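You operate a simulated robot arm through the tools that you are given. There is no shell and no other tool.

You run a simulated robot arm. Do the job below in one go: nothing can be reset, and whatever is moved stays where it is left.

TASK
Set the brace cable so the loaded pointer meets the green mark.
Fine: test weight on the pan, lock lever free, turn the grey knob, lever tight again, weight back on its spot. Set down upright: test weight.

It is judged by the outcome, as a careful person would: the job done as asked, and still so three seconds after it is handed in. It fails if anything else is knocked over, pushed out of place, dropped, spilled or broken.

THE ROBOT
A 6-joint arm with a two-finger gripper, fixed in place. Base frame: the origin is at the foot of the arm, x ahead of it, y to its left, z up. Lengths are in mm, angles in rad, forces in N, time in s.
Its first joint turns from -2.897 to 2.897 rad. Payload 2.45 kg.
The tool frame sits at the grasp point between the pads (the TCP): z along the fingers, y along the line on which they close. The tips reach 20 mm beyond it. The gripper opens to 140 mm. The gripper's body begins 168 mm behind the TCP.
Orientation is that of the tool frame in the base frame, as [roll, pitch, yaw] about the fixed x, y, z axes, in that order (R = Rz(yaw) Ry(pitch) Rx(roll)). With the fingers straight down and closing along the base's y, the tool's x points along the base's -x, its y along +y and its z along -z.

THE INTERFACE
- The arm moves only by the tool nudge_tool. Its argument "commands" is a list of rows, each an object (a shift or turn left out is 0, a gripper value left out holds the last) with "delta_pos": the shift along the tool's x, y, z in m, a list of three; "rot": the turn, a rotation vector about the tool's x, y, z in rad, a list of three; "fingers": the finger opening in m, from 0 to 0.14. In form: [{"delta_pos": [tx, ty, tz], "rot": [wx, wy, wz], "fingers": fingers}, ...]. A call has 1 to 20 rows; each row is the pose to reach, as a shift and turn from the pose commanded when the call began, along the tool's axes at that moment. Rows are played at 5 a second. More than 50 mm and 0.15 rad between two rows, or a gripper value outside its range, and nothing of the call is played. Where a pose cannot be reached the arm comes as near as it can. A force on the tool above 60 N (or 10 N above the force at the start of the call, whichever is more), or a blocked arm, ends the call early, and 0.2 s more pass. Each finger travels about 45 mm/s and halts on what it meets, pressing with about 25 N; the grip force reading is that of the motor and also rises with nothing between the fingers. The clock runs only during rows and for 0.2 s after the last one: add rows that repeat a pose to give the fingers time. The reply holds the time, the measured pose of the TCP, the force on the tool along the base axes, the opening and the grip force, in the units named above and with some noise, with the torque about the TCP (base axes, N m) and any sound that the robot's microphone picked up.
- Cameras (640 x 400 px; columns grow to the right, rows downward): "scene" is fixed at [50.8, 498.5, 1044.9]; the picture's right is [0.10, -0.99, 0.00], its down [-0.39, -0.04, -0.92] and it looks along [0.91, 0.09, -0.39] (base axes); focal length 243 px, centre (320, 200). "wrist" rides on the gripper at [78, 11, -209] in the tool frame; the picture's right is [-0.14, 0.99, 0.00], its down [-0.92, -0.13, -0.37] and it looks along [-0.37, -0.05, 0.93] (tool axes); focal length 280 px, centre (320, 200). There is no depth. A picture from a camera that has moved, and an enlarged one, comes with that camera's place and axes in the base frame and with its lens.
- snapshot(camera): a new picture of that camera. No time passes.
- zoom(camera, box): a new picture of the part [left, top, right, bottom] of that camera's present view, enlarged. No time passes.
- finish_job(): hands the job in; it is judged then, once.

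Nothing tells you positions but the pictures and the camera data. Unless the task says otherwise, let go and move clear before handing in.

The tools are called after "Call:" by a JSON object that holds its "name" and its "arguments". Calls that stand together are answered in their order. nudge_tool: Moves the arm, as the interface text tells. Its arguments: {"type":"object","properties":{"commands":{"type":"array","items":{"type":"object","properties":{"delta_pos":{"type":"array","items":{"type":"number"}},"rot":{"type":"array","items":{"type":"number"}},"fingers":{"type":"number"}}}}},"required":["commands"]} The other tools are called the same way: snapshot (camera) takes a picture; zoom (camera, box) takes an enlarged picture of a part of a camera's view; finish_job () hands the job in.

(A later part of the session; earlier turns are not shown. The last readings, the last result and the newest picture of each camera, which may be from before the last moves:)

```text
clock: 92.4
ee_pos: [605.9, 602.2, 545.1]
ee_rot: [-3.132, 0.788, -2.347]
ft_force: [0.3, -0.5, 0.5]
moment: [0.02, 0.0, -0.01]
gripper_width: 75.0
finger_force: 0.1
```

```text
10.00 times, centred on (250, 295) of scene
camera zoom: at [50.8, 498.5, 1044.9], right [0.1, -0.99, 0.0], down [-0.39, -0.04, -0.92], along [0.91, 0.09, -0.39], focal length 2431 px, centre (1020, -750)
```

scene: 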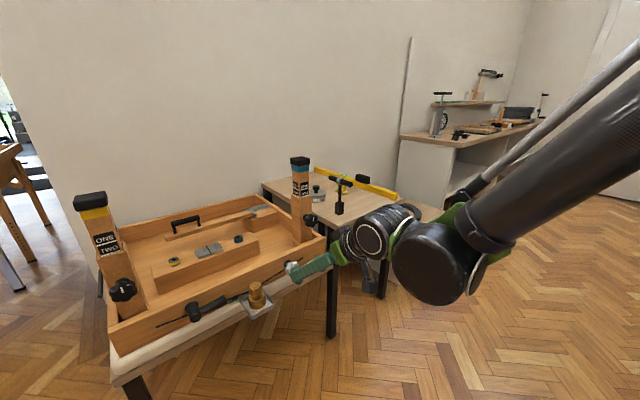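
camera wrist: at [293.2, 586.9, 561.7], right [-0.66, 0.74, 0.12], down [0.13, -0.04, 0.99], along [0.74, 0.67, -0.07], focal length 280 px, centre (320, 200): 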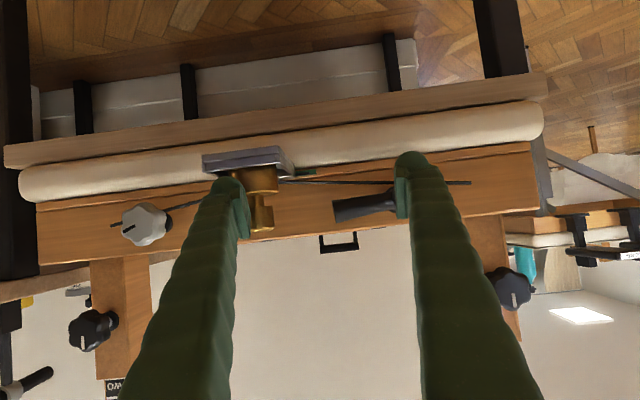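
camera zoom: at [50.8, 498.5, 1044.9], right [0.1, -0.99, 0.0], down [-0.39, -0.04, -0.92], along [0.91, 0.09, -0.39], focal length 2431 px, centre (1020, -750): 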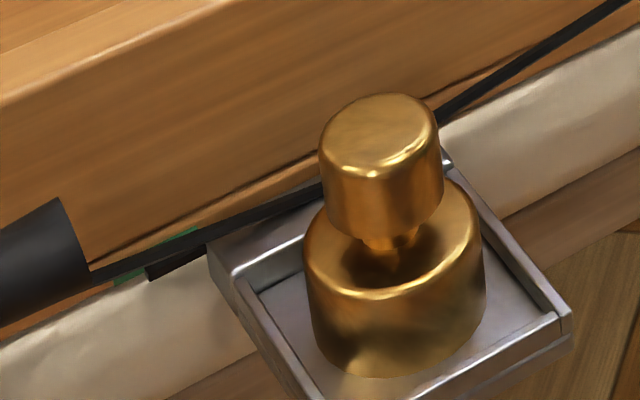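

Call:
{"name": "nudge_tool", "arguments": {"commands": [{"delta_pos": [0.03, 0, 0.018], "fingers": 0.1}, {"delta_pos": [0.06, 0, 0.04]}, {"delta_pos": [0.09, 0, 0.068]}, {"delta_pos": [0.0923, 0.045, 0.0703]}, {"delta_pos": [0.0923, 0.09, 0.0703]}, {"delta_pos": [0.0923, 0.135, 0.0703]}, {"delta_pos": [0.0923, 0.1838, 0.0703]}, {"delta_pos": [0.0923, 0.1838, 0.0703]}]}}

Call:
{"name": "snapshot", "arguments": {"camera": "wrist"}}

Call:
{"name": "snapshot", "arguments": {"camera": "scene"}}

```text
clock: 94.2
ee_pos: [464.8, 722.0, 426.4]
ee_rot: [-3.127, 0.791, -2.348]
ft_force: [0.5, -0.6, -0.2]
moment: [-0.04, 0.01, -0.01]
gripper_width: 100.0
finger_force: 0.0
out of reach, approached as far as the arm can: row 3, 4, 5
```

```text
taken
camera wrist: at [312.8, 586.0, 518.1], right [-0.63, 0.77, 0.09], down [0.36, 0.19, 0.91], along [0.69, 0.61, -0.4], focal length 280 px, centre (320, 200)
```

wrist: 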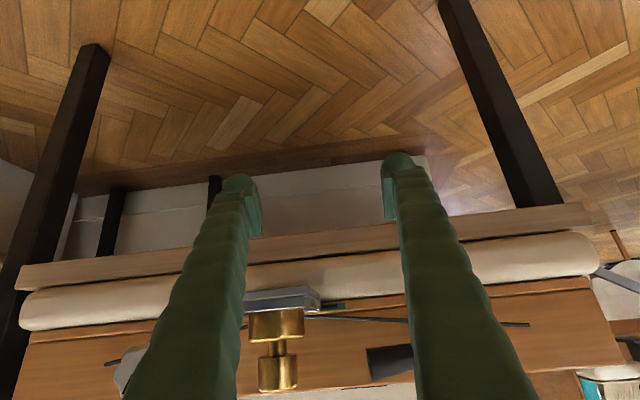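

```text
taken
```

scene: 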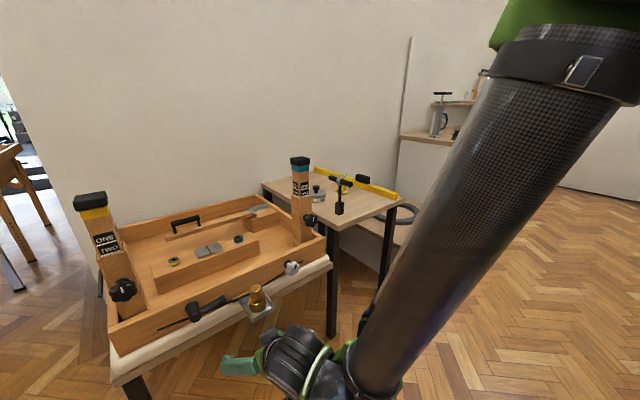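

Call:
{"name": "zoom", "arguments": {"camera": "wrist", "box": [300, 285, 360, 325]}}

Call:
{"name": "zoom", "arguments": {"camera": "wrist", "box": [230, 270, 380, 390]}}

```text
10.00 times, centred on (330, 305) of wrist
camera zoom: at [312.8, 586.0, 518.1], right [-0.63, 0.77, 0.09], down [0.36, 0.19, 0.91], along [0.69, 0.61, -0.4], focal length 2804 px, centre (220, -850)
```

zoom: 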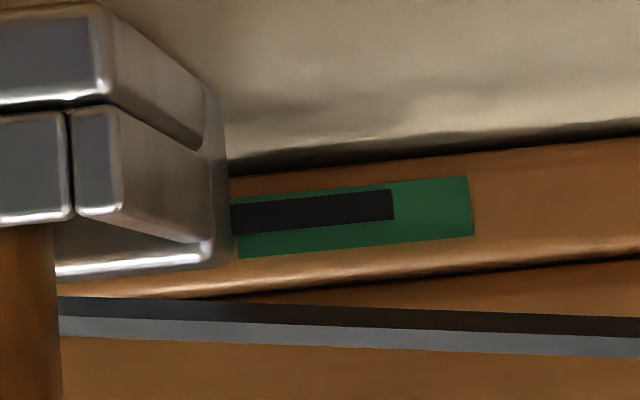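

```text
3.33 times, centred on (305, 330) of wrist
camera zoom: at [312.8, 586.0, 518.1], right [-0.63, 0.77, 0.09], down [0.36, 0.19, 0.91], along [0.69, 0.61, -0.4], focal length 935 px, centre (370, -233)
```

zoom: 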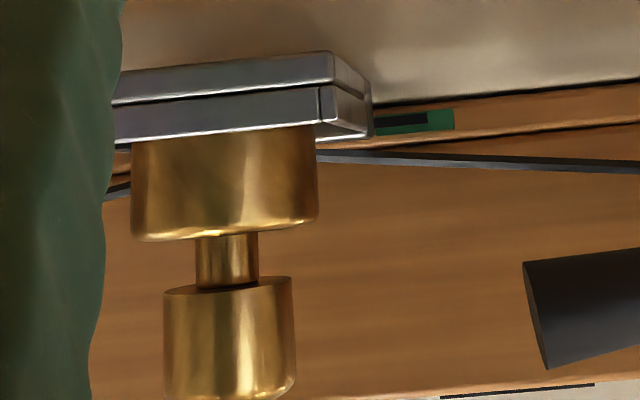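

The camera is now nearly level. The pointer lies fully inside the green band, roughly 0.7–1 mm below its centre. I'll make a small clockwise correction of about 0.3 rad, returning by the same low path.

Call:
{"name": "nudge_tool", "arguments": {"commands": [{"delta_pos": [0, -0.045, 0], "fingers": 0.075}, {"delta_pos": [0, -0.09, 0]}, {"delta_pos": [0, -0.135, 0]}, {"delta_pos": [0, -0.18, 0]}, {"delta_pos": [-0.03, -0.1838, -0.022]}, {"delta_pos": [-0.06, -0.1838, -0.045]}, {"delta_pos": [-0.0923, -0.1838, -0.0703]}, {"delta_pos": [-0.0923, -0.1838, -0.0703]}]}}

Call:
{"name": "zoom", "arguments": {"camera": "wrist", "box": [240, 140, 400, 260]}}

Call:
{"name": "zoom", "arguments": {"camera": "scene", "box": [225, 275, 275, 315]}}

```text
clock: 96.0
ee_pos: [605.7, 600.2, 546.0]
ee_rot: [-3.131, 0.788, -2.347]
ft_force: [-0.1, -0.2, -0.1]
moment: [0.01, -0.01, -0.02]
gripper_width: 74.9
finger_force: 0.0
out of reach, approached as far as the arm can: row 2, 3, 4
```

```text
3.33 times, centred on (320, 200) of wrist
camera zoom: at [454.3, 464.9, 637.7], right [-0.63, 0.77, 0.09], down [0.36, 0.19, 0.91], along [0.69, 0.61, -0.4], focal length 935 px, centre (320, 200)
```

zoom: 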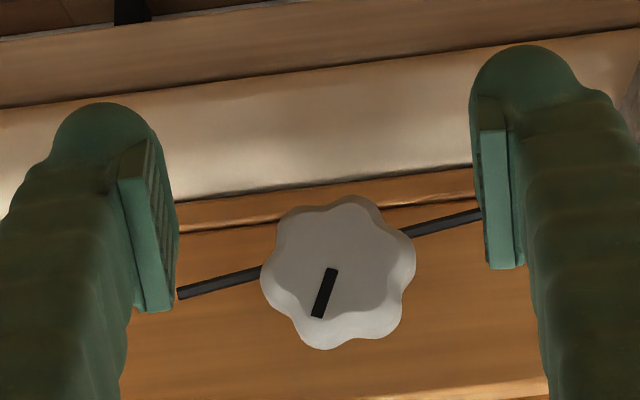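

```text
10.00 times, centred on (250, 295) of scene
camera zoom: at [50.8, 498.5, 1044.9], right [0.1, -0.99, 0.0], down [-0.39, -0.04, -0.92], along [0.91, 0.09, -0.39], focal length 2431 px, centre (1020, -750)
```

zoom: 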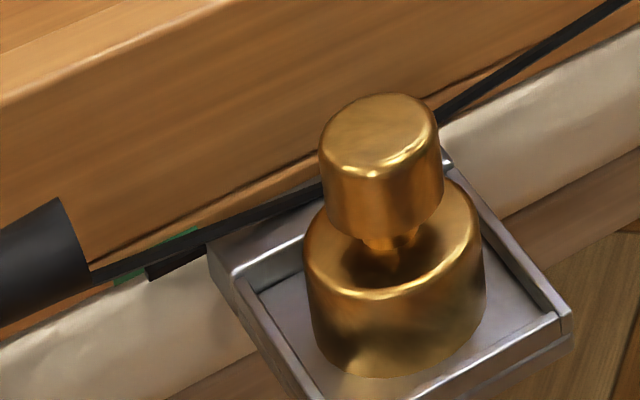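

Call:
{"name": "nudge_tool", "arguments": {"commands": [{"delta_pos": [-0.0212, 0.0005, 0.0212], "fingers": 0.072}, {"delta_pos": [-0.0424, 0.001, 0.0424]}, {"delta_pos": [-0.0424, 0.001, 0.0424], "fingers": 0.06}, {"delta_pos": [-0.0424, 0.001, 0.0424], "fingers": 0.04}, {"delta_pos": [-0.0424, 0.001, 0.0424], "fingers": 0.02}, {"delta_pos": [-0.0424, 0.001, 0.0424], "fingers": 0.0}, {"delta_pos": [-0.0424, 0.001, 0.0424], "fingers": 0.0}]}}

Call:
{"name": "zoom", "arguments": {"camera": "wrist", "box": [240, 120, 400, 240]}}

Call:
{"name": "zoom", "arguments": {"camera": "scene", "box": [225, 275, 275, 315]}}

```text
clock: 97.6
ee_pos: [649.7, 643.2, 544.1]
ee_rot: [-3.128, 0.788, -2.348]
ft_force: [13.5, -7.7, 1.1]
moment: [0.04, -0.04, -0.29]
gripper_width: 45.9
finger_force: 45.1
```

```text
3.33 times, centred on (320, 180) of wrist
camera zoom: at [497.3, 507.3, 636.5], right [-0.63, 0.77, 0.09], down [0.36, 0.19, 0.91], along [0.69, 0.61, -0.4], focal length 935 px, centre (320, 267)
```

zoom: 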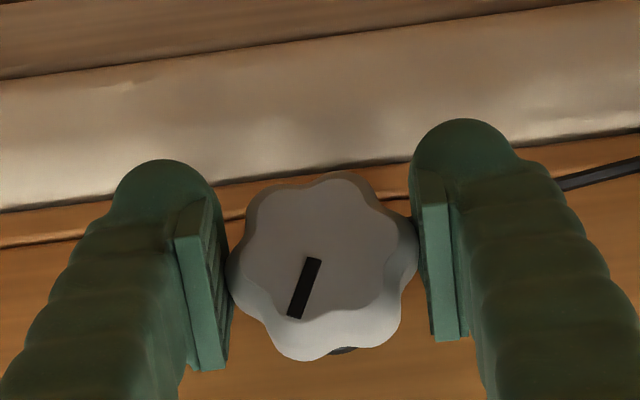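

```text
10.00 times, centred on (250, 295) of scene
camera zoom: at [50.8, 498.5, 1044.9], right [0.1, -0.99, 0.0], down [-0.39, -0.04, -0.92], along [0.91, 0.09, -0.39], focal length 2431 px, centre (1020, -750)
```

zoom: 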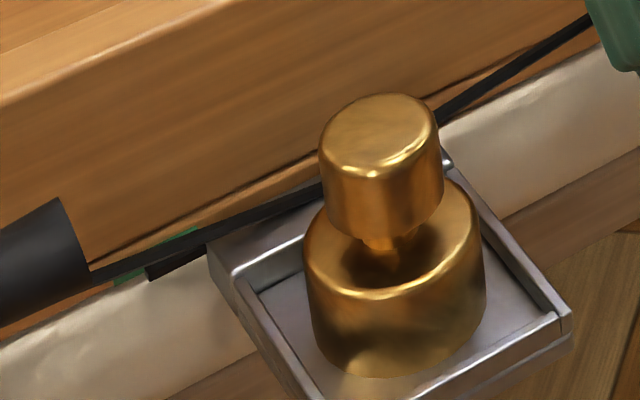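

Call:
{"name": "nudge_tool", "arguments": {"commands": [{"rot": [-0.06, 0, 0.06], "fingers": 0.0}, {"rot": [-0.13, 0, 0.13]}, {"rot": [-0.19, 0, 0.19]}, {"rot": [-0.226, 0, 0.226]}, {"rot": [-0.226, 0, 0.226]}]}}

Call:
{"name": "zoom", "arguments": {"camera": "wrist", "box": [240, 120, 400, 240]}}

Call:
{"name": "zoom", "arguments": {"camera": "scene", "box": [225, 275, 275, 315]}}

```text
clock: 98.8
ee_pos: [648.7, 643.5, 544.3]
ee_rot: [2.712, 0.742, -2.659]
ft_force: [29.4, -20.0, -1.9]
moment: [-0.02, 0.04, -0.44]
gripper_width: 46.0
finger_force: 45.4
```

```text
3.33 times, centred on (320, 180) of wrist
camera zoom: at [518.1, 486.5, 635.5], right [-0.58, 0.71, 0.4], down [0.56, -0.01, 0.83], along [0.6, 0.7, -0.39], focal length 935 px, centre (320, 267)
```

zoom: 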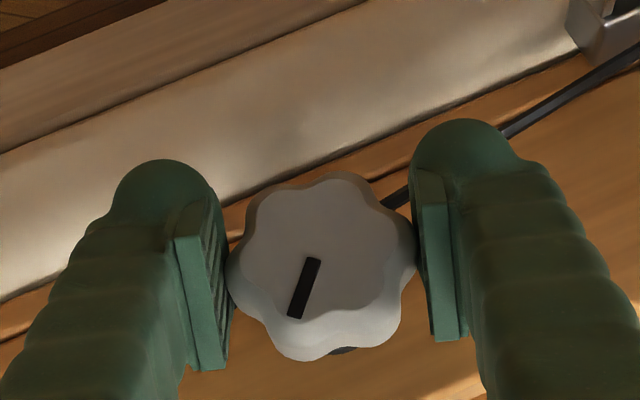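

```text
10.00 times, centred on (250, 295) of scene
camera zoom: at [50.8, 498.5, 1044.9], right [0.1, -0.99, 0.0], down [-0.39, -0.04, -0.92], along [0.91, 0.09, -0.39], focal length 2431 px, centre (1020, -750)
```

zoom: 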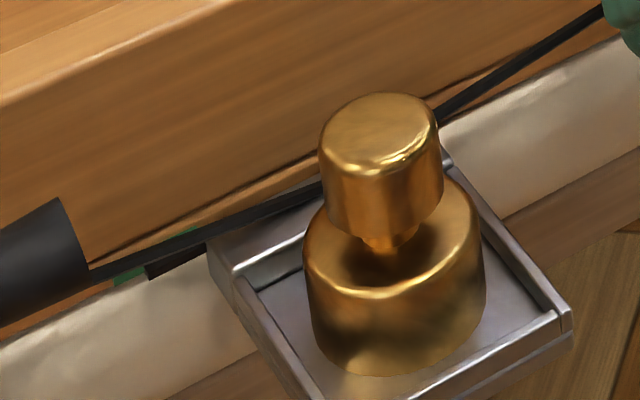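

Call:
{"name": "nudge_tool", "arguments": {"commands": [{"fingers": 0.055}, {"fingers": 0.07}, {"fingers": 0.075}, {"delta_pos": [0.0212, 0, -0.0212], "fingers": 0.075}, {"delta_pos": [0.0424, 0, -0.0424], "rot": [0.08, 0, -0.08]}, {"delta_pos": [0.0424, 0, -0.0424], "rot": [0.16, 0, -0.16]}, {"delta_pos": [0.0424, 0, -0.0424], "rot": [0.226, 0, -0.226]}, {"delta_pos": [0.0424, 0, -0.0424], "rot": [0.226, 0, -0.226]}]}}

Call:
{"name": "nudge_tool", "arguments": {"commands": [{"delta_pos": [0.03, 0, 0.018], "fingers": 0.1}, {"delta_pos": [0.06, 0, 0.04]}, {"delta_pos": [0.09, 0, 0.068]}, {"delta_pos": [0.0923, 0.045, 0.0703]}, {"delta_pos": [0.0923, 0.09, 0.0703]}, {"delta_pos": [0.0923, 0.135, 0.0703]}, {"delta_pos": [0.0923, 0.1838, 0.0703]}, {"delta_pos": [0.0923, 0.1838, 0.0703]}]}}

Call:
{"name": "zoom", "arguments": {"camera": "wrist", "box": [300, 285, 360, 325]}}

Call:
{"name": "snapshot", "arguments": {"camera": "wrist"}}

```text
clock: 100.6
ee_pos: [605.8, 600.9, 544.8]
ee_rot: [-3.13, 0.789, -2.344]
ft_force: [-0.1, 0.1, -0.1]
moment: [0.03, 0.0, 0.03]
gripper_width: 75.1
finger_force: 0.1
```

```text
clock: 102.4
ee_pos: [463.2, 720.2, 428.8]
ee_rot: [-3.129, 0.788, -2.348]
ft_force: [-0.3, -0.1, 0.3]
moment: [0.02, -0.01, 0.03]
gripper_width: 100.1
finger_force: 0.1
out of reach, approached as far as the arm can: row 3, 4, 5
```

```text
10.00 times, centred on (330, 305) of wrist
camera zoom: at [310.5, 583.9, 519.8], right [-0.63, 0.77, 0.09], down [0.36, 0.19, 0.91], along [0.69, 0.61, -0.4], focal length 2804 px, centre (220, -850)
```

zoom: 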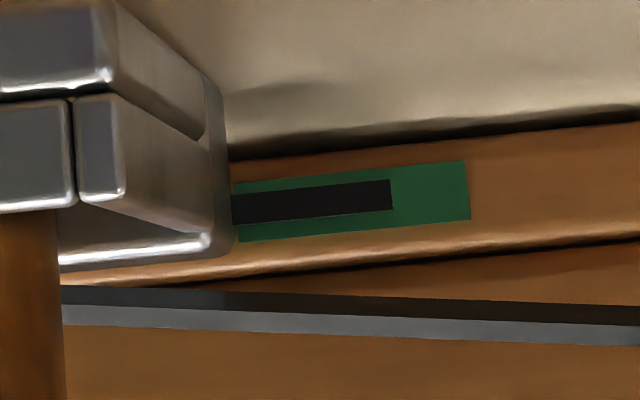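

```text
taken
camera wrist: at [310.5, 583.9, 519.8], right [-0.63, 0.77, 0.09], down [0.36, 0.19, 0.91], along [0.69, 0.61, -0.4], focal length 280 px, centre (320, 200)
```

wrist: 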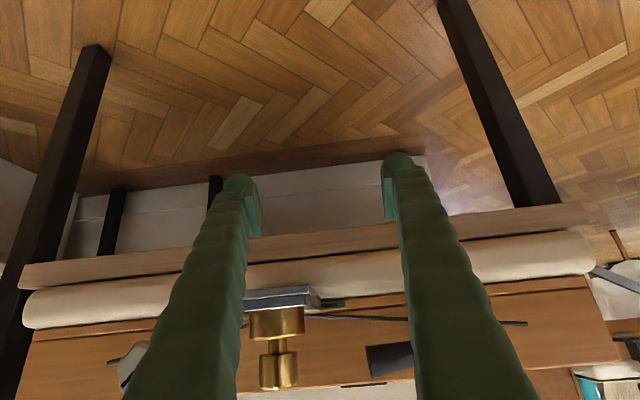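

The pointer is now centred in the green mark to within about 0.3 mm. Next I tighten the lever, going back to the fork pose used when freeing it.

Call:
{"name": "nudge_tool", "arguments": {"commands": [{"delta_pos": [0, 0.04, 0], "fingers": 0.08}, {"delta_pos": [-0.015, 0.0516, -0.025], "fingers": 0.06}, {"delta_pos": [-0.03, 0.0516, -0.05], "rot": [0, -0.05, 0]}, {"delta_pos": [-0.05, 0.0516, -0.082], "rot": [0, -0.12, 0]}, {"delta_pos": [-0.065, 0.0516, -0.108], "rot": [0, -0.2, 0]}, {"delta_pos": [-0.0788, 0.0516, -0.1318], "rot": [0, -0.259, 0]}, {"delta_pos": [-0.0788, 0.0516, -0.1318], "rot": [0, -0.259, 0]}]}}

Call:
{"name": "snapshot", "arguments": {"camera": "wrist"}}

```text
clock: 104.0
ee_pos: [399.9, 732.3, 577.1]
ee_rot: [-3.126, 1.049, -2.341]
ft_force: [0.0, 0.0, -0.1]
moment: [-0.01, -0.03, -0.04]
gripper_width: 60.1
finger_force: 0.1
```

```text
taken
camera wrist: at [236.3, 583.9, 613.4], right [-0.65, 0.75, 0.11], down [0.18, 0.01, 0.98], along [0.73, 0.66, -0.15], focal length 280 px, centre (320, 200)
```

wrist: 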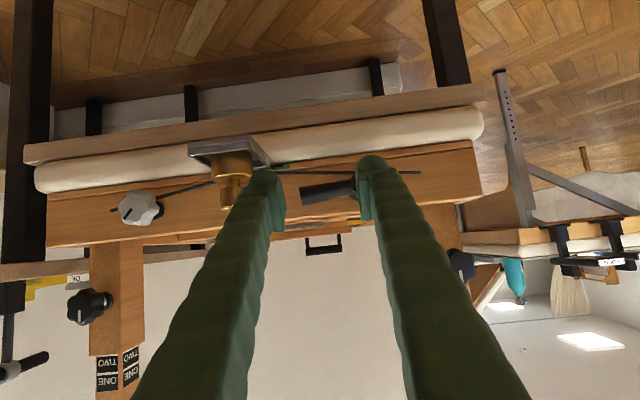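

Call:
{"name": "nudge_tool", "arguments": {"commands": [{"delta_pos": [0.0013, 0.0007, 0.0044], "rot": [0.0706, 0, -0.1223], "fingers": 0.058}, {"delta_pos": [0.0027, 0.0014, 0.0088], "rot": [0.1412, 0, -0.2446]}, {"delta_pos": [0.004, 0.0021, 0.0132], "rot": [0.2119, 0, -0.367]}, {"delta_pos": [0.0054, 0.0028, 0.0176], "rot": [0.2825, 0, -0.4893]}, {"delta_pos": [0.0067, 0.0035, 0.022], "rot": [0.353, 0, -0.6116]}, {"delta_pos": [0.0081, 0.0042, 0.0265], "rot": [0.4238, 0, -0.734]}, {"delta_pos": [0.0094, 0.0049, 0.031], "rot": [0.4944, 0, -0.8563]}, {"delta_pos": [0.0108, 0.0056, 0.0353], "rot": [0.565, 0, -0.9786]}, {"delta_pos": [0.0108, 0.0056, 0.0353], "rot": [0.565, 0, -0.9786]}]}}

Call:
{"name": "snapshot", "arguments": {"camera": "wrist"}}

Call:
{"name": "zoom", "arguments": {"camera": "scene", "box": [140, 250, 300, 370]}}

```text
clock: 106.0
ee_pos: [415.1, 751.5, 549.0]
ee_rot: [-1.796, 0.37, -1.352]
ft_force: [-0.6, -0.7, 0.4]
moment: [-0.02, 0.04, 0.0]
gripper_width: 58.1
finger_force: 0.0
```

```text
taken
camera wrist: at [232.3, 622.8, 554.7], right [-0.32, 0.42, -0.85], down [-0.49, 0.69, 0.53], along [0.81, 0.59, -0.01], focal length 280 px, centre (320, 200)
```

wrist: 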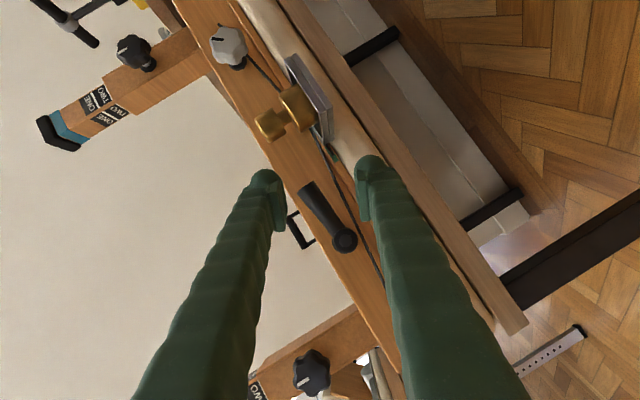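

```text
3.33 times, centred on (220, 310) of scene
camera zoom: at [50.8, 498.5, 1044.9], right [0.1, -0.99, 0.0], down [-0.39, -0.04, -0.92], along [0.91, 0.09, -0.39], focal length 810 px, centre (653, -167)
```

zoom: 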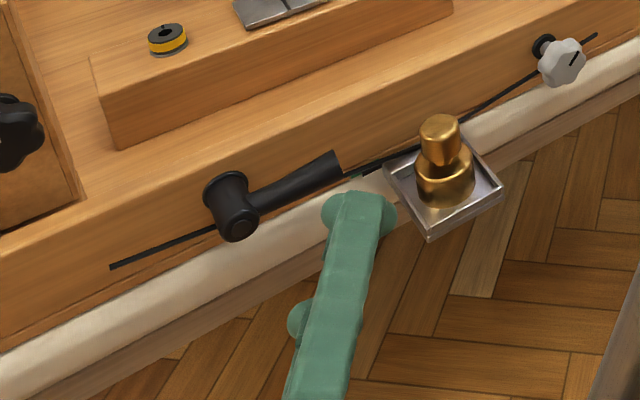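

Call:
{"name": "nudge_tool", "arguments": {"commands": [{"delta_pos": [-0.0133, 0, 0.023], "fingers": 0.058}, {"delta_pos": [-0.0267, 0, 0.046]}, {"delta_pos": [-0.04, 0, 0.069]}, {"delta_pos": [-0.04, 0, 0.069]}, {"delta_pos": [-0.04, 0, 0.069], "fingers": 0.045}, {"delta_pos": [-0.04, 0, 0.069], "fingers": 0.04}, {"delta_pos": [-0.04, 0, 0.069], "fingers": 0.04}]}}

Call:
{"name": "zoom", "arguments": {"camera": "wrist", "box": [170, 60, 450, 240]}}

Call:
{"name": "zoom", "arguments": {"camera": "scene", "box": [140, 250, 300, 370]}}

```text
clock: 107.6
ee_pos: [471.0, 808.9, 550.2]
ee_rot: [-1.794, 0.372, -1.353]
ft_force: [0.3, -0.9, 0.0]
moment: [0.0, 0.01, 0.01]
gripper_width: 40.0
finger_force: 0.0
```

```text
2.22 times, centred on (310, 150) of wrist
camera zoom: at [288.3, 680.2, 554.6], right [-0.32, 0.42, -0.85], down [-0.49, 0.69, 0.53], along [0.81, 0.59, -0.02], focal length 623 px, centre (342, 311)
```

zoom: 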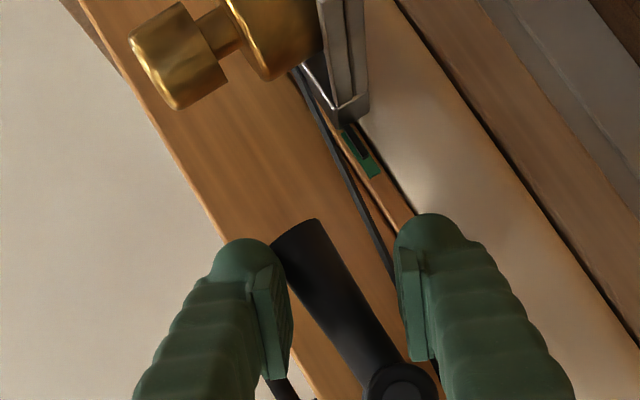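

```text
3.33 times, centred on (220, 310) of scene
camera zoom: at [50.8, 498.5, 1044.9], right [0.1, -0.99, 0.0], down [-0.39, -0.04, -0.92], along [0.91, 0.09, -0.39], focal length 810 px, centre (653, -167)
```

zoom: 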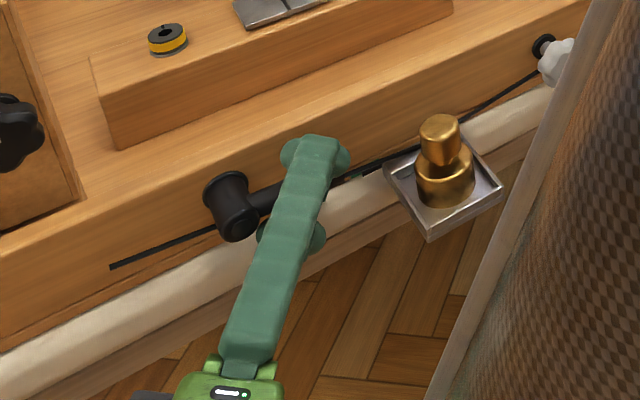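

Call:
{"name": "nudge_tool", "arguments": {"commands": [{"delta_pos": [0.0021, 0.0075, 0.0012], "rot": [-0.06, 0, 0.104], "fingers": 0.036}, {"delta_pos": [0.003, 0.0153, 0.0017], "rot": [-0.12, 0, 0.208]}, {"delta_pos": [0.0028, 0.0231, 0.0016], "rot": [-0.18, 0, 0.312]}, {"delta_pos": [0.0013, 0.0309, 0.0008], "rot": [-0.24, 0, 0.416]}, {"delta_pos": [-0.0013, 0.0383, -0.0007], "rot": [-0.3, 0, 0.52]}, {"delta_pos": [-0.0013, 0.0383, -0.0007], "rot": [-0.3, 0, 0.52]}]}}

Call:
{"name": "zoom", "arguments": {"camera": "wrist", "box": [170, 60, 450, 240]}}

Call:
{"name": "zoom", "arguments": {"camera": "scene", "box": [140, 250, 300, 370]}}

```text
clock: 109.0
ee_pos: [457.9, 821.6, 516.3]
ee_rot: [-2.27, 0.838, -1.63]
ft_force: [-0.4, 0.5, 0.2]
moment: [0.0, 0.0, -0.01]
gripper_width: 36.6
finger_force: 0.2
```

```text
2.22 times, centred on (310, 150) of wrist
camera zoom: at [282.3, 685.0, 541.7], right [-0.6, 0.69, -0.4], down [-0.18, 0.38, 0.91], along [0.78, 0.61, -0.1], focal length 623 px, centre (342, 311)
```

zoom: 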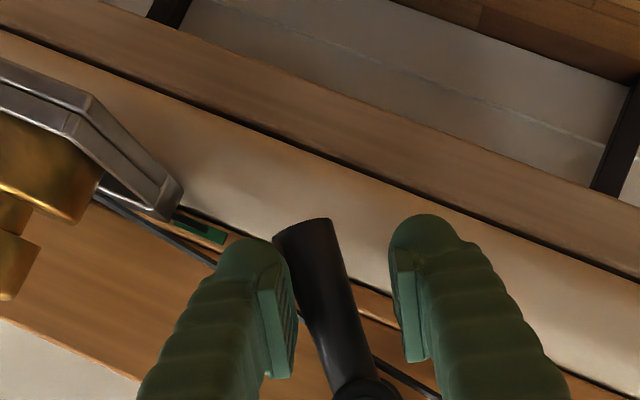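

```text
3.33 times, centred on (220, 310) of scene
camera zoom: at [50.8, 498.5, 1044.9], right [0.1, -0.99, 0.0], down [-0.39, -0.04, -0.92], along [0.91, 0.09, -0.39], focal length 810 px, centre (653, -167)
```

zoom: 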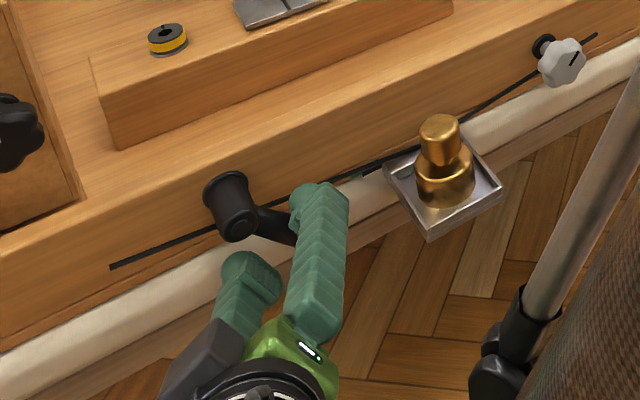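

Call:
{"name": "nudge_tool", "arguments": {"commands": [{"delta_pos": [0.0007, 0.0077, 0.0004], "rot": [-0.055, 0, 0.095], "fingers": 0.036}, {"delta_pos": [-0.0002, 0.0155, -0.0001], "rot": [-0.11, 0, 0.19]}, {"delta_pos": [-0.0024, 0.0231, -0.0014], "rot": [-0.165, 0, 0.286]}, {"delta_pos": [-0.0056, 0.0301, -0.0032], "rot": [-0.22, 0, 0.381]}, {"delta_pos": [-0.0076, 0.0333, -0.0044], "rot": [-0.25, 0, 0.433]}, {"delta_pos": [-0.0099, 0.0374, -0.0057], "rot": [-0.265, 0, 0.459]}, {"delta_pos": [-0.0121, 0.0417, -0.007], "rot": [-0.265, 0, 0.459]}, {"delta_pos": [-0.0121, 0.0417, -0.007], "rot": [-0.265, 0, 0.459]}]}}

Call:
{"name": "zoom", "arguments": {"camera": "wrist", "box": [170, 60, 450, 240]}}

Call:
{"name": "zoom", "arguments": {"camera": "scene", "box": [140, 250, 300, 370]}}

```text
clock: 110.8
ee_pos: [429.2, 850.3, 507.2]
ee_rot: [-3.124, 1.048, -2.343]
ft_force: [20.4, -22.8, 7.6]
moment: [-0.04, -0.01, -0.51]
gripper_width: 57.0
finger_force: 15.3
```

```text
2.22 times, centred on (310, 150) of wrist
camera zoom: at [265.6, 703.1, 543.2], right [-0.65, 0.75, 0.11], down [0.18, 0.01, 0.98], along [0.74, 0.66, -0.15], focal length 623 px, centre (342, 311)
```

zoom: 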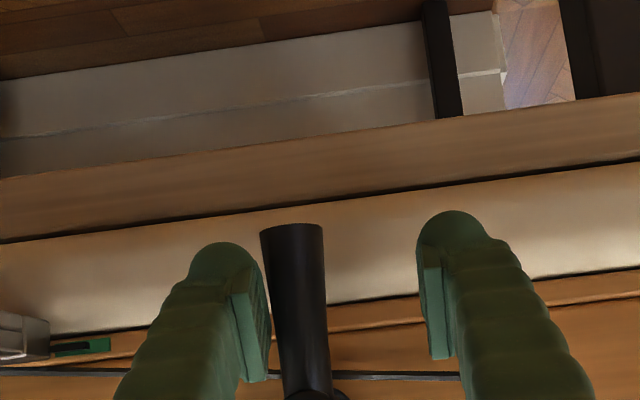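

```text
3.33 times, centred on (220, 310) of scene
camera zoom: at [50.8, 498.5, 1044.9], right [0.1, -0.99, 0.0], down [-0.39, -0.04, -0.92], along [0.91, 0.09, -0.39], focal length 810 px, centre (653, -167)
```

zoom: 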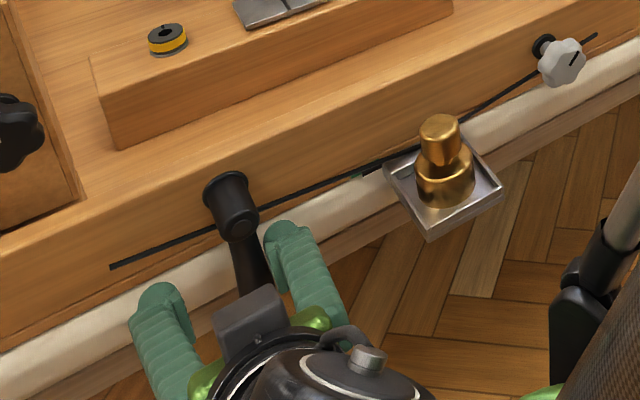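

The lever is back down against its tight stop with about 30 N applied. I'll recentre the fork, withdraw, and check both lever and pointer.

Call:
{"name": "nudge_tool", "arguments": {"commands": [{"delta_pos": [0, -0.007, 0], "fingers": 0.058}, {"delta_pos": [0, -0.0135, 0], "fingers": 0.06}, {"delta_pos": [0, -0.0135, 0], "fingers": 0.06}, {"delta_pos": [0.01, -0.0135, -0.0173]}, {"delta_pos": [0.02, -0.0135, -0.0346]}, {"delta_pos": [0.03, -0.0135, -0.052]}, {"delta_pos": [0.03, -0.0135, -0.052]}]}}

Call:
{"name": "snapshot", "arguments": {"camera": "wrist"}}

Call:
{"name": "zoom", "arguments": {"camera": "wrist", "box": [160, 160, 280, 250]}}

Call:
{"name": "zoom", "arguments": {"camera": "scene", "box": [140, 250, 300, 370]}}

```text
clock: 112.4
ee_pos: [394.0, 799.7, 507.1]
ee_rot: [-3.125, 1.05, -2.34]
ft_force: [0.6, -0.7, 0.0]
moment: [0.01, -0.02, 0.01]
gripper_width: 60.2
finger_force: 0.1
```

```text
taken
camera wrist: at [231.4, 651.8, 543.1], right [-0.65, 0.75, 0.11], down [0.18, 0.01, 0.98], along [0.73, 0.66, -0.15], focal length 280 px, centre (320, 200)
```

wrist: 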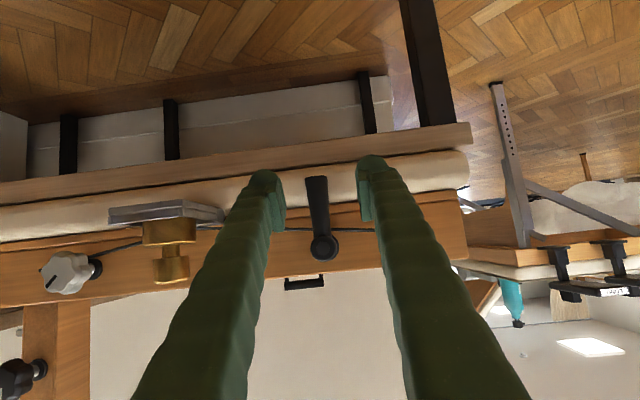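

```text
4.44 times, centred on (220, 205) of wrist
camera zoom: at [231.4, 651.8, 543.1], right [-0.65, 0.75, 0.11], down [0.18, 0.01, 0.98], along [0.73, 0.66, -0.15], focal length 1246 px, centre (764, 178)
```

zoom: 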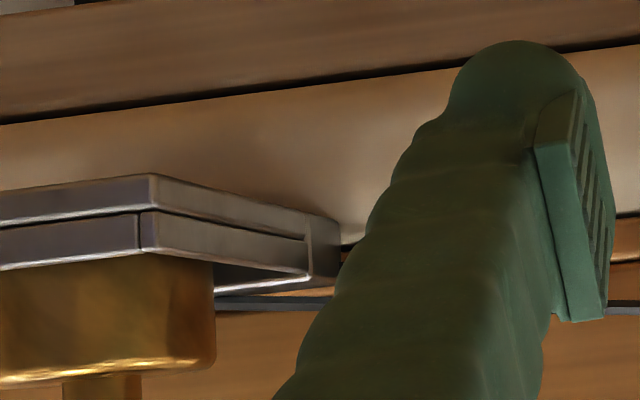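

```text
3.33 times, centred on (220, 310) of scene
camera zoom: at [50.8, 498.5, 1044.9], right [0.1, -0.99, 0.0], down [-0.39, -0.04, -0.92], along [0.91, 0.09, -0.39], focal length 810 px, centre (653, -167)
```

zoom: 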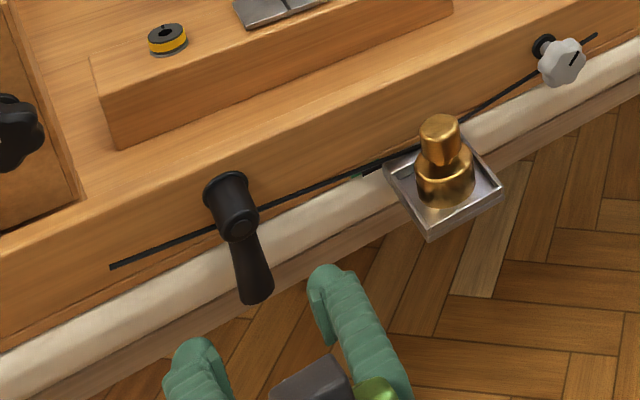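

Call:
{"name": "nudge_tool", "arguments": {"commands": [{"delta_pos": [0.034, 0, 0.019], "rot": [0, 0.09, 0], "fingers": 0.08}, {"delta_pos": [0.068, -0.01, 0.034], "rot": [0, 0.18, 0], "fingers": 0.1}, {"delta_pos": [0.0716, -0.05, 0.034], "rot": [0, 0.262, 0]}, {"delta_pos": [0.0716, -0.08, 0.034], "rot": [0, 0.262, 0]}, {"delta_pos": [0.0716, -0.1054, 0.034], "rot": [0, 0.262, 0]}, {"delta_pos": [0.0716, -0.1054, 0.034], "rot": [0, 0.262, 0]}]}}

Call:
{"name": "zoom", "arguments": {"camera": "wrist", "box": [300, 285, 360, 325]}}

Call:
{"name": "snapshot", "arguments": {"camera": "wrist"}}

```text
clock: 113.8
ee_pos: [466.7, 720.2, 428.5]
ee_rot: [-3.13, 0.786, -2.348]
ft_force: [0.2, 0.6, 0.2]
moment: [0.03, 0.02, -0.02]
gripper_width: 99.9
finger_force: 0.1
```

```text
10.00 times, centred on (330, 305) of wrist
camera zoom: at [314.5, 584.7, 521.1], right [-0.63, 0.77, 0.09], down [0.36, 0.19, 0.91], along [0.69, 0.61, -0.4], focal length 2804 px, centre (220, -850)
```

zoom: 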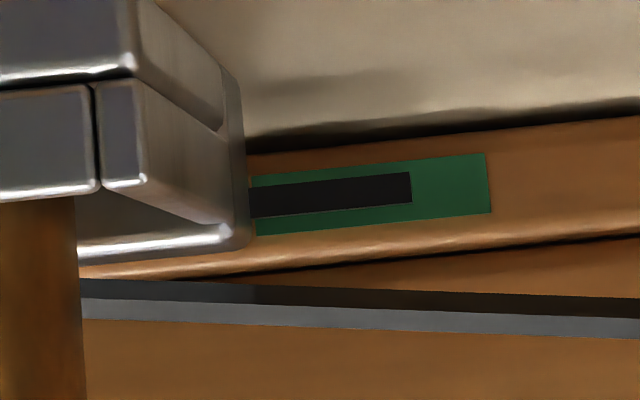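

```text
taken
camera wrist: at [314.5, 584.7, 521.1], right [-0.63, 0.77, 0.09], down [0.36, 0.19, 0.91], along [0.69, 0.61, -0.4], focal length 280 px, centre (320, 200)
```

wrist: 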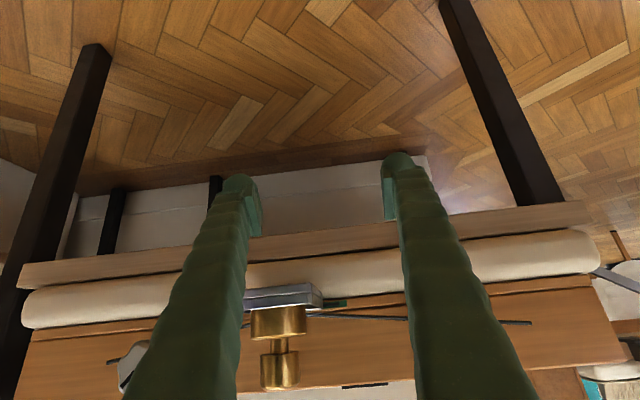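

The pointer is still centred with the lever tight. Now I'll collect the weight, rising clear of the pan to a pre-grasp position.

Call:
{"name": "nudge_tool", "arguments": {"commands": [{"delta_pos": [0, 0.04, 0], "fingers": 0.08}, {"delta_pos": [-0.025, 0.05, -0.035], "fingers": 0.07}, {"delta_pos": [-0.05, 0.05, -0.07]}, {"delta_pos": [-0.08, 0.05, -0.1]}, {"delta_pos": [-0.115, 0.045, -0.128]}, {"delta_pos": [-0.14, 0.02, -0.155]}, {"delta_pos": [-0.14, -0.02, -0.15]}, {"delta_pos": [-0.1364, -0.0493, -0.1456]}, {"delta_pos": [-0.1364, -0.0493, -0.1456]}]}}

Call:
{"name": "zoom", "arguments": {"camera": "wrist", "box": [240, 90, 400, 210]}}

Call:
{"name": "zoom", "arguments": {"camera": "scene", "box": [200, 240, 330, 330]}}

```text
clock: 115.8
ee_pos: [497.0, 681.3, 627.4]
ee_rot: [-3.13, 0.788, -2.347]
ft_force: [0.6, -0.1, 0.5]
moment: [-0.02, -0.02, 0.02]
gripper_width: 69.9
finger_force: 0.0
```

```text
3.33 times, centred on (320, 150) of wrist
camera zoom: at [344.9, 545.7, 719.9], right [-0.63, 0.77, 0.09], down [0.36, 0.19, 0.91], along [0.69, 0.61, -0.4], focal length 935 px, centre (320, 367)
```

zoom: 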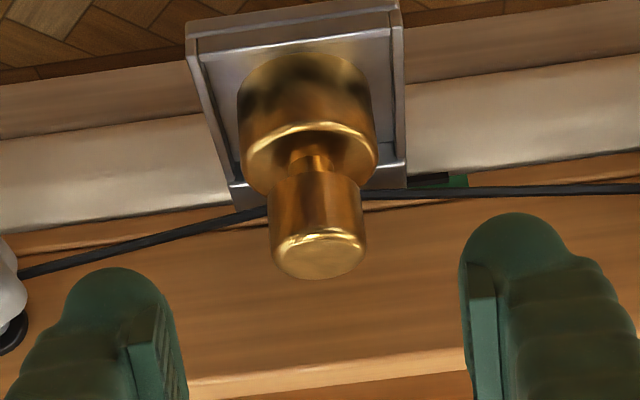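

```text
4.44 times, centred on (265, 285) of scene
camera zoom: at [50.8, 498.5, 1044.9], right [0.1, -0.99, 0.0], down [-0.39, -0.04, -0.92], along [0.91, 0.09, -0.39], focal length 1080 px, centre (564, -178)
```

zoom: 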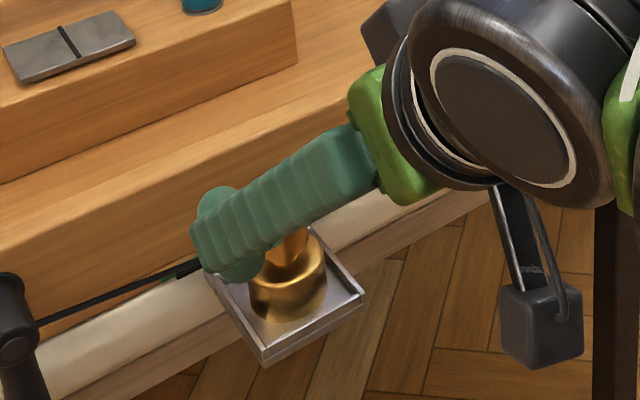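

Call:
{"name": "nudge_tool", "arguments": {"commands": [{"delta_pos": [0.0005, 0.0003, 0.03], "fingers": 0.07}, {"delta_pos": [0.001, 0.0006, 0.06]}, {"delta_pos": [0.0015, 0.0008, 0.085]}, {"delta_pos": [0.0015, 0.0008, 0.085]}]}}

Call:
{"name": "zoom", "arguments": {"camera": "wrist", "box": [250, 90, 390, 230]}}

```text
clock: 116.8
ee_pos: [537.5, 726.1, 565.2]
ee_rot: [-3.13, 0.787, -2.347]
ft_force: [-0.3, -0.3, -0.2]
moment: [-0.02, 0.0, 0.04]
gripper_width: 70.0
finger_force: 0.0
```

```text
2.86 times, centred on (320, 160) of wrist
camera zoom: at [385.9, 590.0, 657.2], right [-0.63, 0.77, 0.09], down [0.36, 0.19, 0.91], along [0.69, 0.61, -0.4], focal length 801 px, centre (320, 314)
```

zoom: 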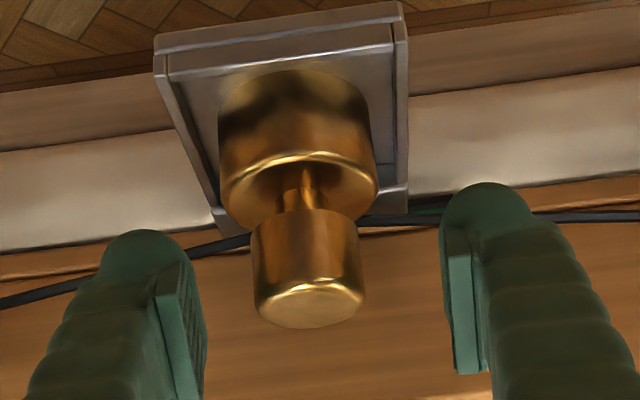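

Call:
{"name": "nudge_tool", "arguments": {"commands": [{"delta_pos": [0.001, -0.0033, 0.002], "fingers": 0.07}, {"delta_pos": [0.002, -0.0033, 0.006]}, {"delta_pos": [0.0036, -0.0033, 0.0094]}, {"delta_pos": [0.0036, -0.0033, 0.0094]}]}}

Call:
{"name": "zoom", "arguments": {"camera": "wrist", "box": [250, 90, 390, 230]}}

Call:
{"name": "zoom", "arguments": {"camera": "scene", "box": [200, 240, 330, 330]}}

```text
clock: 117.8
ee_pos: [543.1, 724.1, 557.6]
ee_rot: [-3.13, 0.788, -2.346]
ft_force: [0.0, -0.3, 0.8]
moment: [0.0, 0.04, 0.0]
gripper_width: 70.0
finger_force: 0.0
```

```text
2.86 times, centred on (320, 160) of wrist
camera zoom: at [390.9, 588.4, 650.3], right [-0.63, 0.77, 0.09], down [0.36, 0.19, 0.91], along [0.69, 0.61, -0.4], focal length 801 px, centre (320, 314)
```

zoom: 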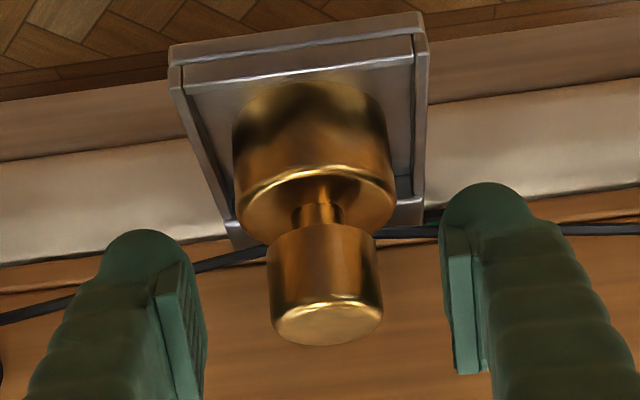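

```text
4.44 times, centred on (265, 285) of scene
camera zoom: at [50.8, 498.5, 1044.9], right [0.1, -0.99, 0.0], down [-0.39, -0.04, -0.92], along [0.91, 0.09, -0.39], focal length 1080 px, centre (564, -178)
```

zoom: 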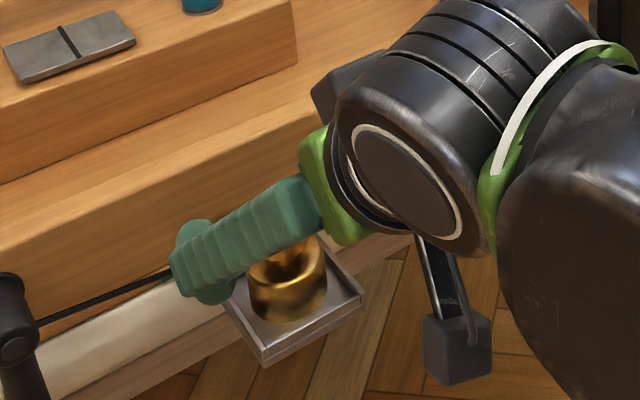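

Call:
{"name": "nudge_tool", "arguments": {"commands": [{"delta_pos": [0.0004, 0.0008, 0.0004], "fingers": 0.05}, {"delta_pos": [0.0004, 0.0008, 0.0004], "fingers": 0.035}, {"delta_pos": [0.0004, 0.0008, 0.0004], "fingers": 0.02}, {"delta_pos": [0.0004, 0.0008, 0.0004], "fingers": 0.0}, {"delta_pos": [0.0004, 0.0008, 0.0004], "fingers": 0.0}, {"delta_pos": [0.0004, 0.0008, 0.0004], "fingers": 0.0}]}}

Call:
{"name": "zoom", "arguments": {"camera": "wrist", "box": [250, 90, 390, 230]}}

```text
clock: 119.2
ee_pos: [542.0, 725.1, 558.5]
ee_rot: [-3.129, 0.787, -2.348]
ft_force: [-0.3, 0.0, 0.1]
moment: [-0.02, 0.04, 0.01]
gripper_width: 30.6
finger_force: 24.9
```

```text
2.86 times, centred on (320, 160) of wrist
camera zoom: at [390.0, 589.4, 650.1], right [-0.63, 0.77, 0.09], down [0.36, 0.19, 0.91], along [0.69, 0.61, -0.4], focal length 801 px, centre (320, 314)
```

zoom: 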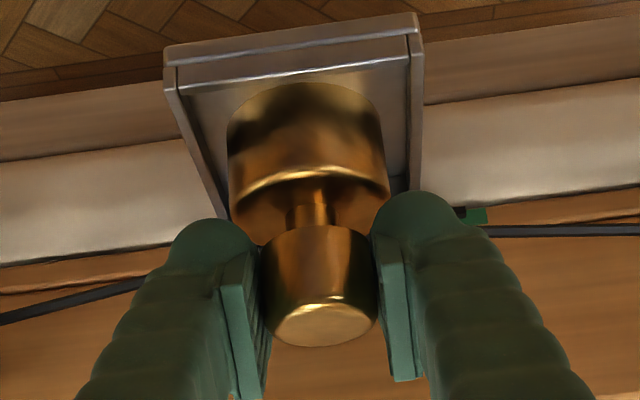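

Call:
{"name": "nudge_tool", "arguments": {"commands": [{"delta_pos": [-0.0011, 0, -0.0011], "fingers": 0.0}, {"delta_pos": [-0.0021, 0, -0.0021]}, {"delta_pos": [-0.0032, 0, -0.0032]}, {"delta_pos": [-0.0042, 0, -0.0042]}, {"delta_pos": [-0.0053, 0, -0.0053]}, {"delta_pos": [-0.0064, 0, -0.0064]}, {"delta_pos": [-0.0074, 0, -0.0074]}, {"delta_pos": [-0.0085, 0, -0.0085]}, {"delta_pos": [-0.0095, 0, -0.0095]}, {"delta_pos": [-0.0106, 0, -0.0106]}, {"delta_pos": [-0.0106, 0, -0.0106]}]}}

Call:
{"name": "zoom", "arguments": {"camera": "wrist", "box": [250, 90, 390, 230]}}

Call:
{"name": "zoom", "arguments": {"camera": "scene", "box": [200, 240, 330, 330]}}

```text
clock: 121.6
ee_pos: [541.9, 725.3, 571.0]
ee_rot: [-3.129, 0.788, -2.348]
ft_force: [-0.5, -0.5, -2.0]
moment: [-0.02, 0.04, 0.0]
gripper_width: 30.9
finger_force: 24.8
```

```text
2.86 times, centred on (320, 160) of wrist
camera zoom: at [389.8, 589.3, 664.4], right [-0.63, 0.77, 0.09], down [0.36, 0.19, 0.91], along [0.69, 0.61, -0.4], focal length 801 px, centre (320, 314)
```

zoom: 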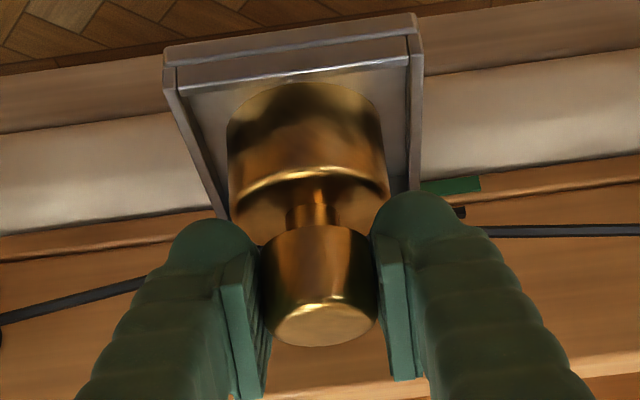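

```text
4.44 times, centred on (265, 285) of scene
camera zoom: at [50.8, 498.5, 1044.9], right [0.1, -0.99, 0.0], down [-0.39, -0.04, -0.92], along [0.91, 0.09, -0.39], focal length 1080 px, centre (564, -178)
```

zoom: 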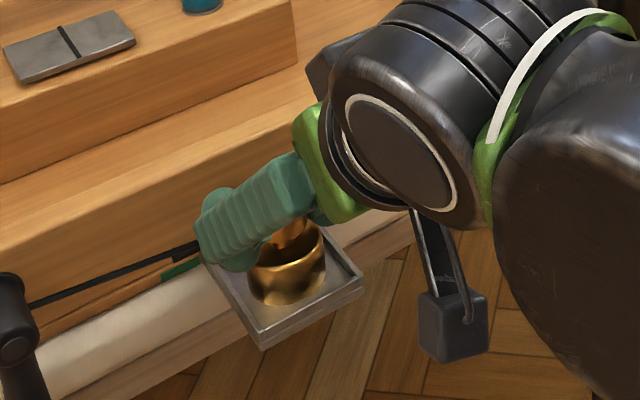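

Holding well: the weight and pan are rising together and the load is transferring to the gripper. Continuing slowly.

Call:
{"name": "nudge_tool", "arguments": {"commands": [{"delta_pos": [-0.0011, 0, -0.0011], "fingers": 0.0}, {"delta_pos": [-0.0025, 0, -0.0025]}, {"delta_pos": [-0.004, 0, -0.004]}, {"delta_pos": [-0.0055, 0, -0.0055]}, {"delta_pos": [-0.007, 0, -0.007]}, {"delta_pos": [-0.009, 0, -0.009]}, {"delta_pos": [-0.011, 0, -0.011]}, {"delta_pos": [-0.013, 0, -0.013]}, {"delta_pos": [-0.015, 0, -0.015]}, {"delta_pos": [-0.018, 0, -0.018]}, {"delta_pos": [-0.021, 0, -0.021]}, {"delta_pos": [-0.024, 0, -0.024]}, {"delta_pos": [-0.024, 0, -0.024]}]}}

Call:
{"name": "zoom", "arguments": {"camera": "wrist", "box": [250, 90, 390, 230]}}

Call:
{"name": "zoom", "arguments": {"camera": "scene", "box": [200, 240, 330, 330]}}

```text
clock: 124.4
ee_pos: [541.7, 725.5, 605.7]
ee_rot: [-3.129, 0.787, -2.347]
ft_force: [0.1, 0.2, -2.9]
moment: [0.01, -0.01, 0.0]
gripper_width: 30.6
finger_force: 24.9
```

```text
2.86 times, centred on (320, 160) of wrist
camera zoom: at [389.5, 590.2, 698.4], right [-0.63, 0.77, 0.09], down [0.36, 0.19, 0.91], along [0.69, 0.61, -0.4], focal length 801 px, centre (320, 314)
```

zoom: 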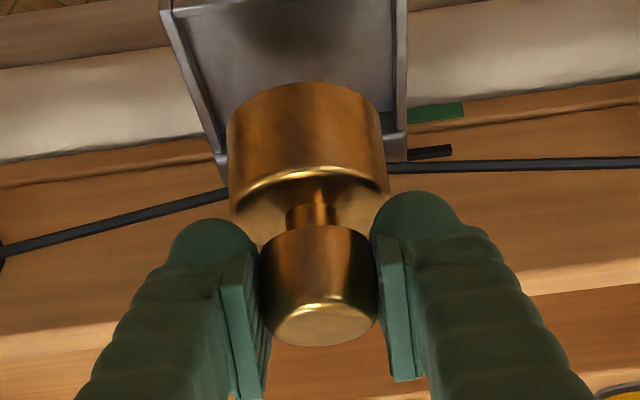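

```text
4.44 times, centred on (265, 285) of scene
camera zoom: at [50.8, 498.5, 1044.9], right [0.1, -0.99, 0.0], down [-0.39, -0.04, -0.92], along [0.91, 0.09, -0.39], focal length 1080 px, centre (564, -178)
```

zoom: 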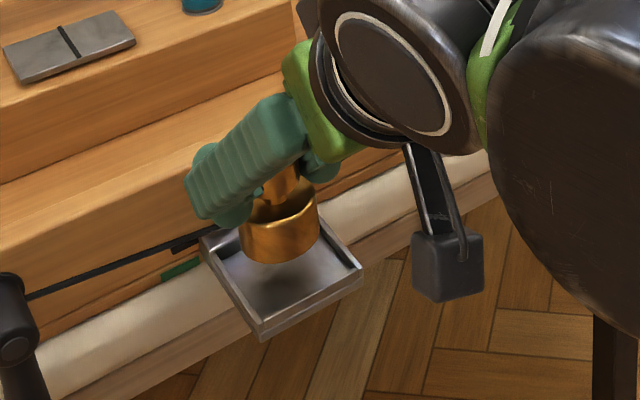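

Call:
{"name": "nudge_tool", "arguments": {"commands": [{"delta_pos": [-0.007, 0, -0.007], "fingers": 0.0}, {"delta_pos": [-0.018, 0, -0.018]}, {"delta_pos": [-0.022, 0.0003, -0.04]}, {"delta_pos": [-0.024, 0.0006, -0.065]}, {"delta_pos": [-0.027, 0.001, -0.09]}, {"delta_pos": [-0.029, 0.0014, -0.115]}, {"delta_pos": [-0.031, 0.0018, -0.14]}, {"delta_pos": [-0.033, 0.0022, -0.163]}, {"delta_pos": [-0.035, 0.0025, -0.178]}, {"delta_pos": [-0.035, 0.0025, -0.1836]}, {"delta_pos": [-0.035, 0.0025, -0.1836]}]}}

Call:
{"name": "zoom", "arguments": {"camera": "wrist", "box": [250, 90, 390, 230]}}

```text
clock: 126.8
ee_pos: [464.1, 653.1, 761.5]
ee_rot: [-3.128, 0.787, -2.349]
ft_force: [0.3, 0.7, -3.1]
moment: [0.03, 0.02, 0.0]
gripper_width: 30.4
finger_force: 25.0
```

```text
2.86 times, centred on (320, 160) of wrist
camera zoom: at [312.1, 517.7, 852.9], right [-0.63, 0.77, 0.09], down [0.36, 0.19, 0.91], along [0.69, 0.61, -0.4], focal length 801 px, centre (320, 314)
```

zoom: 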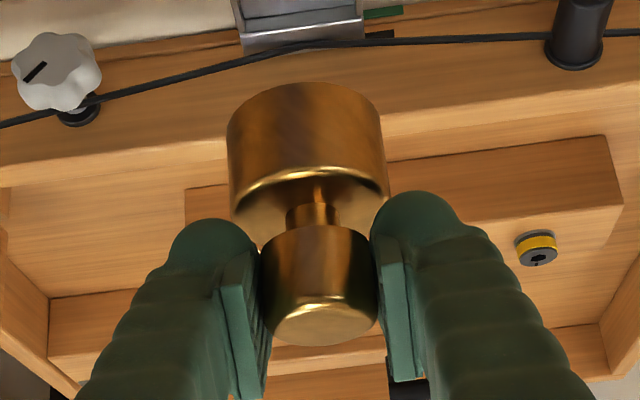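

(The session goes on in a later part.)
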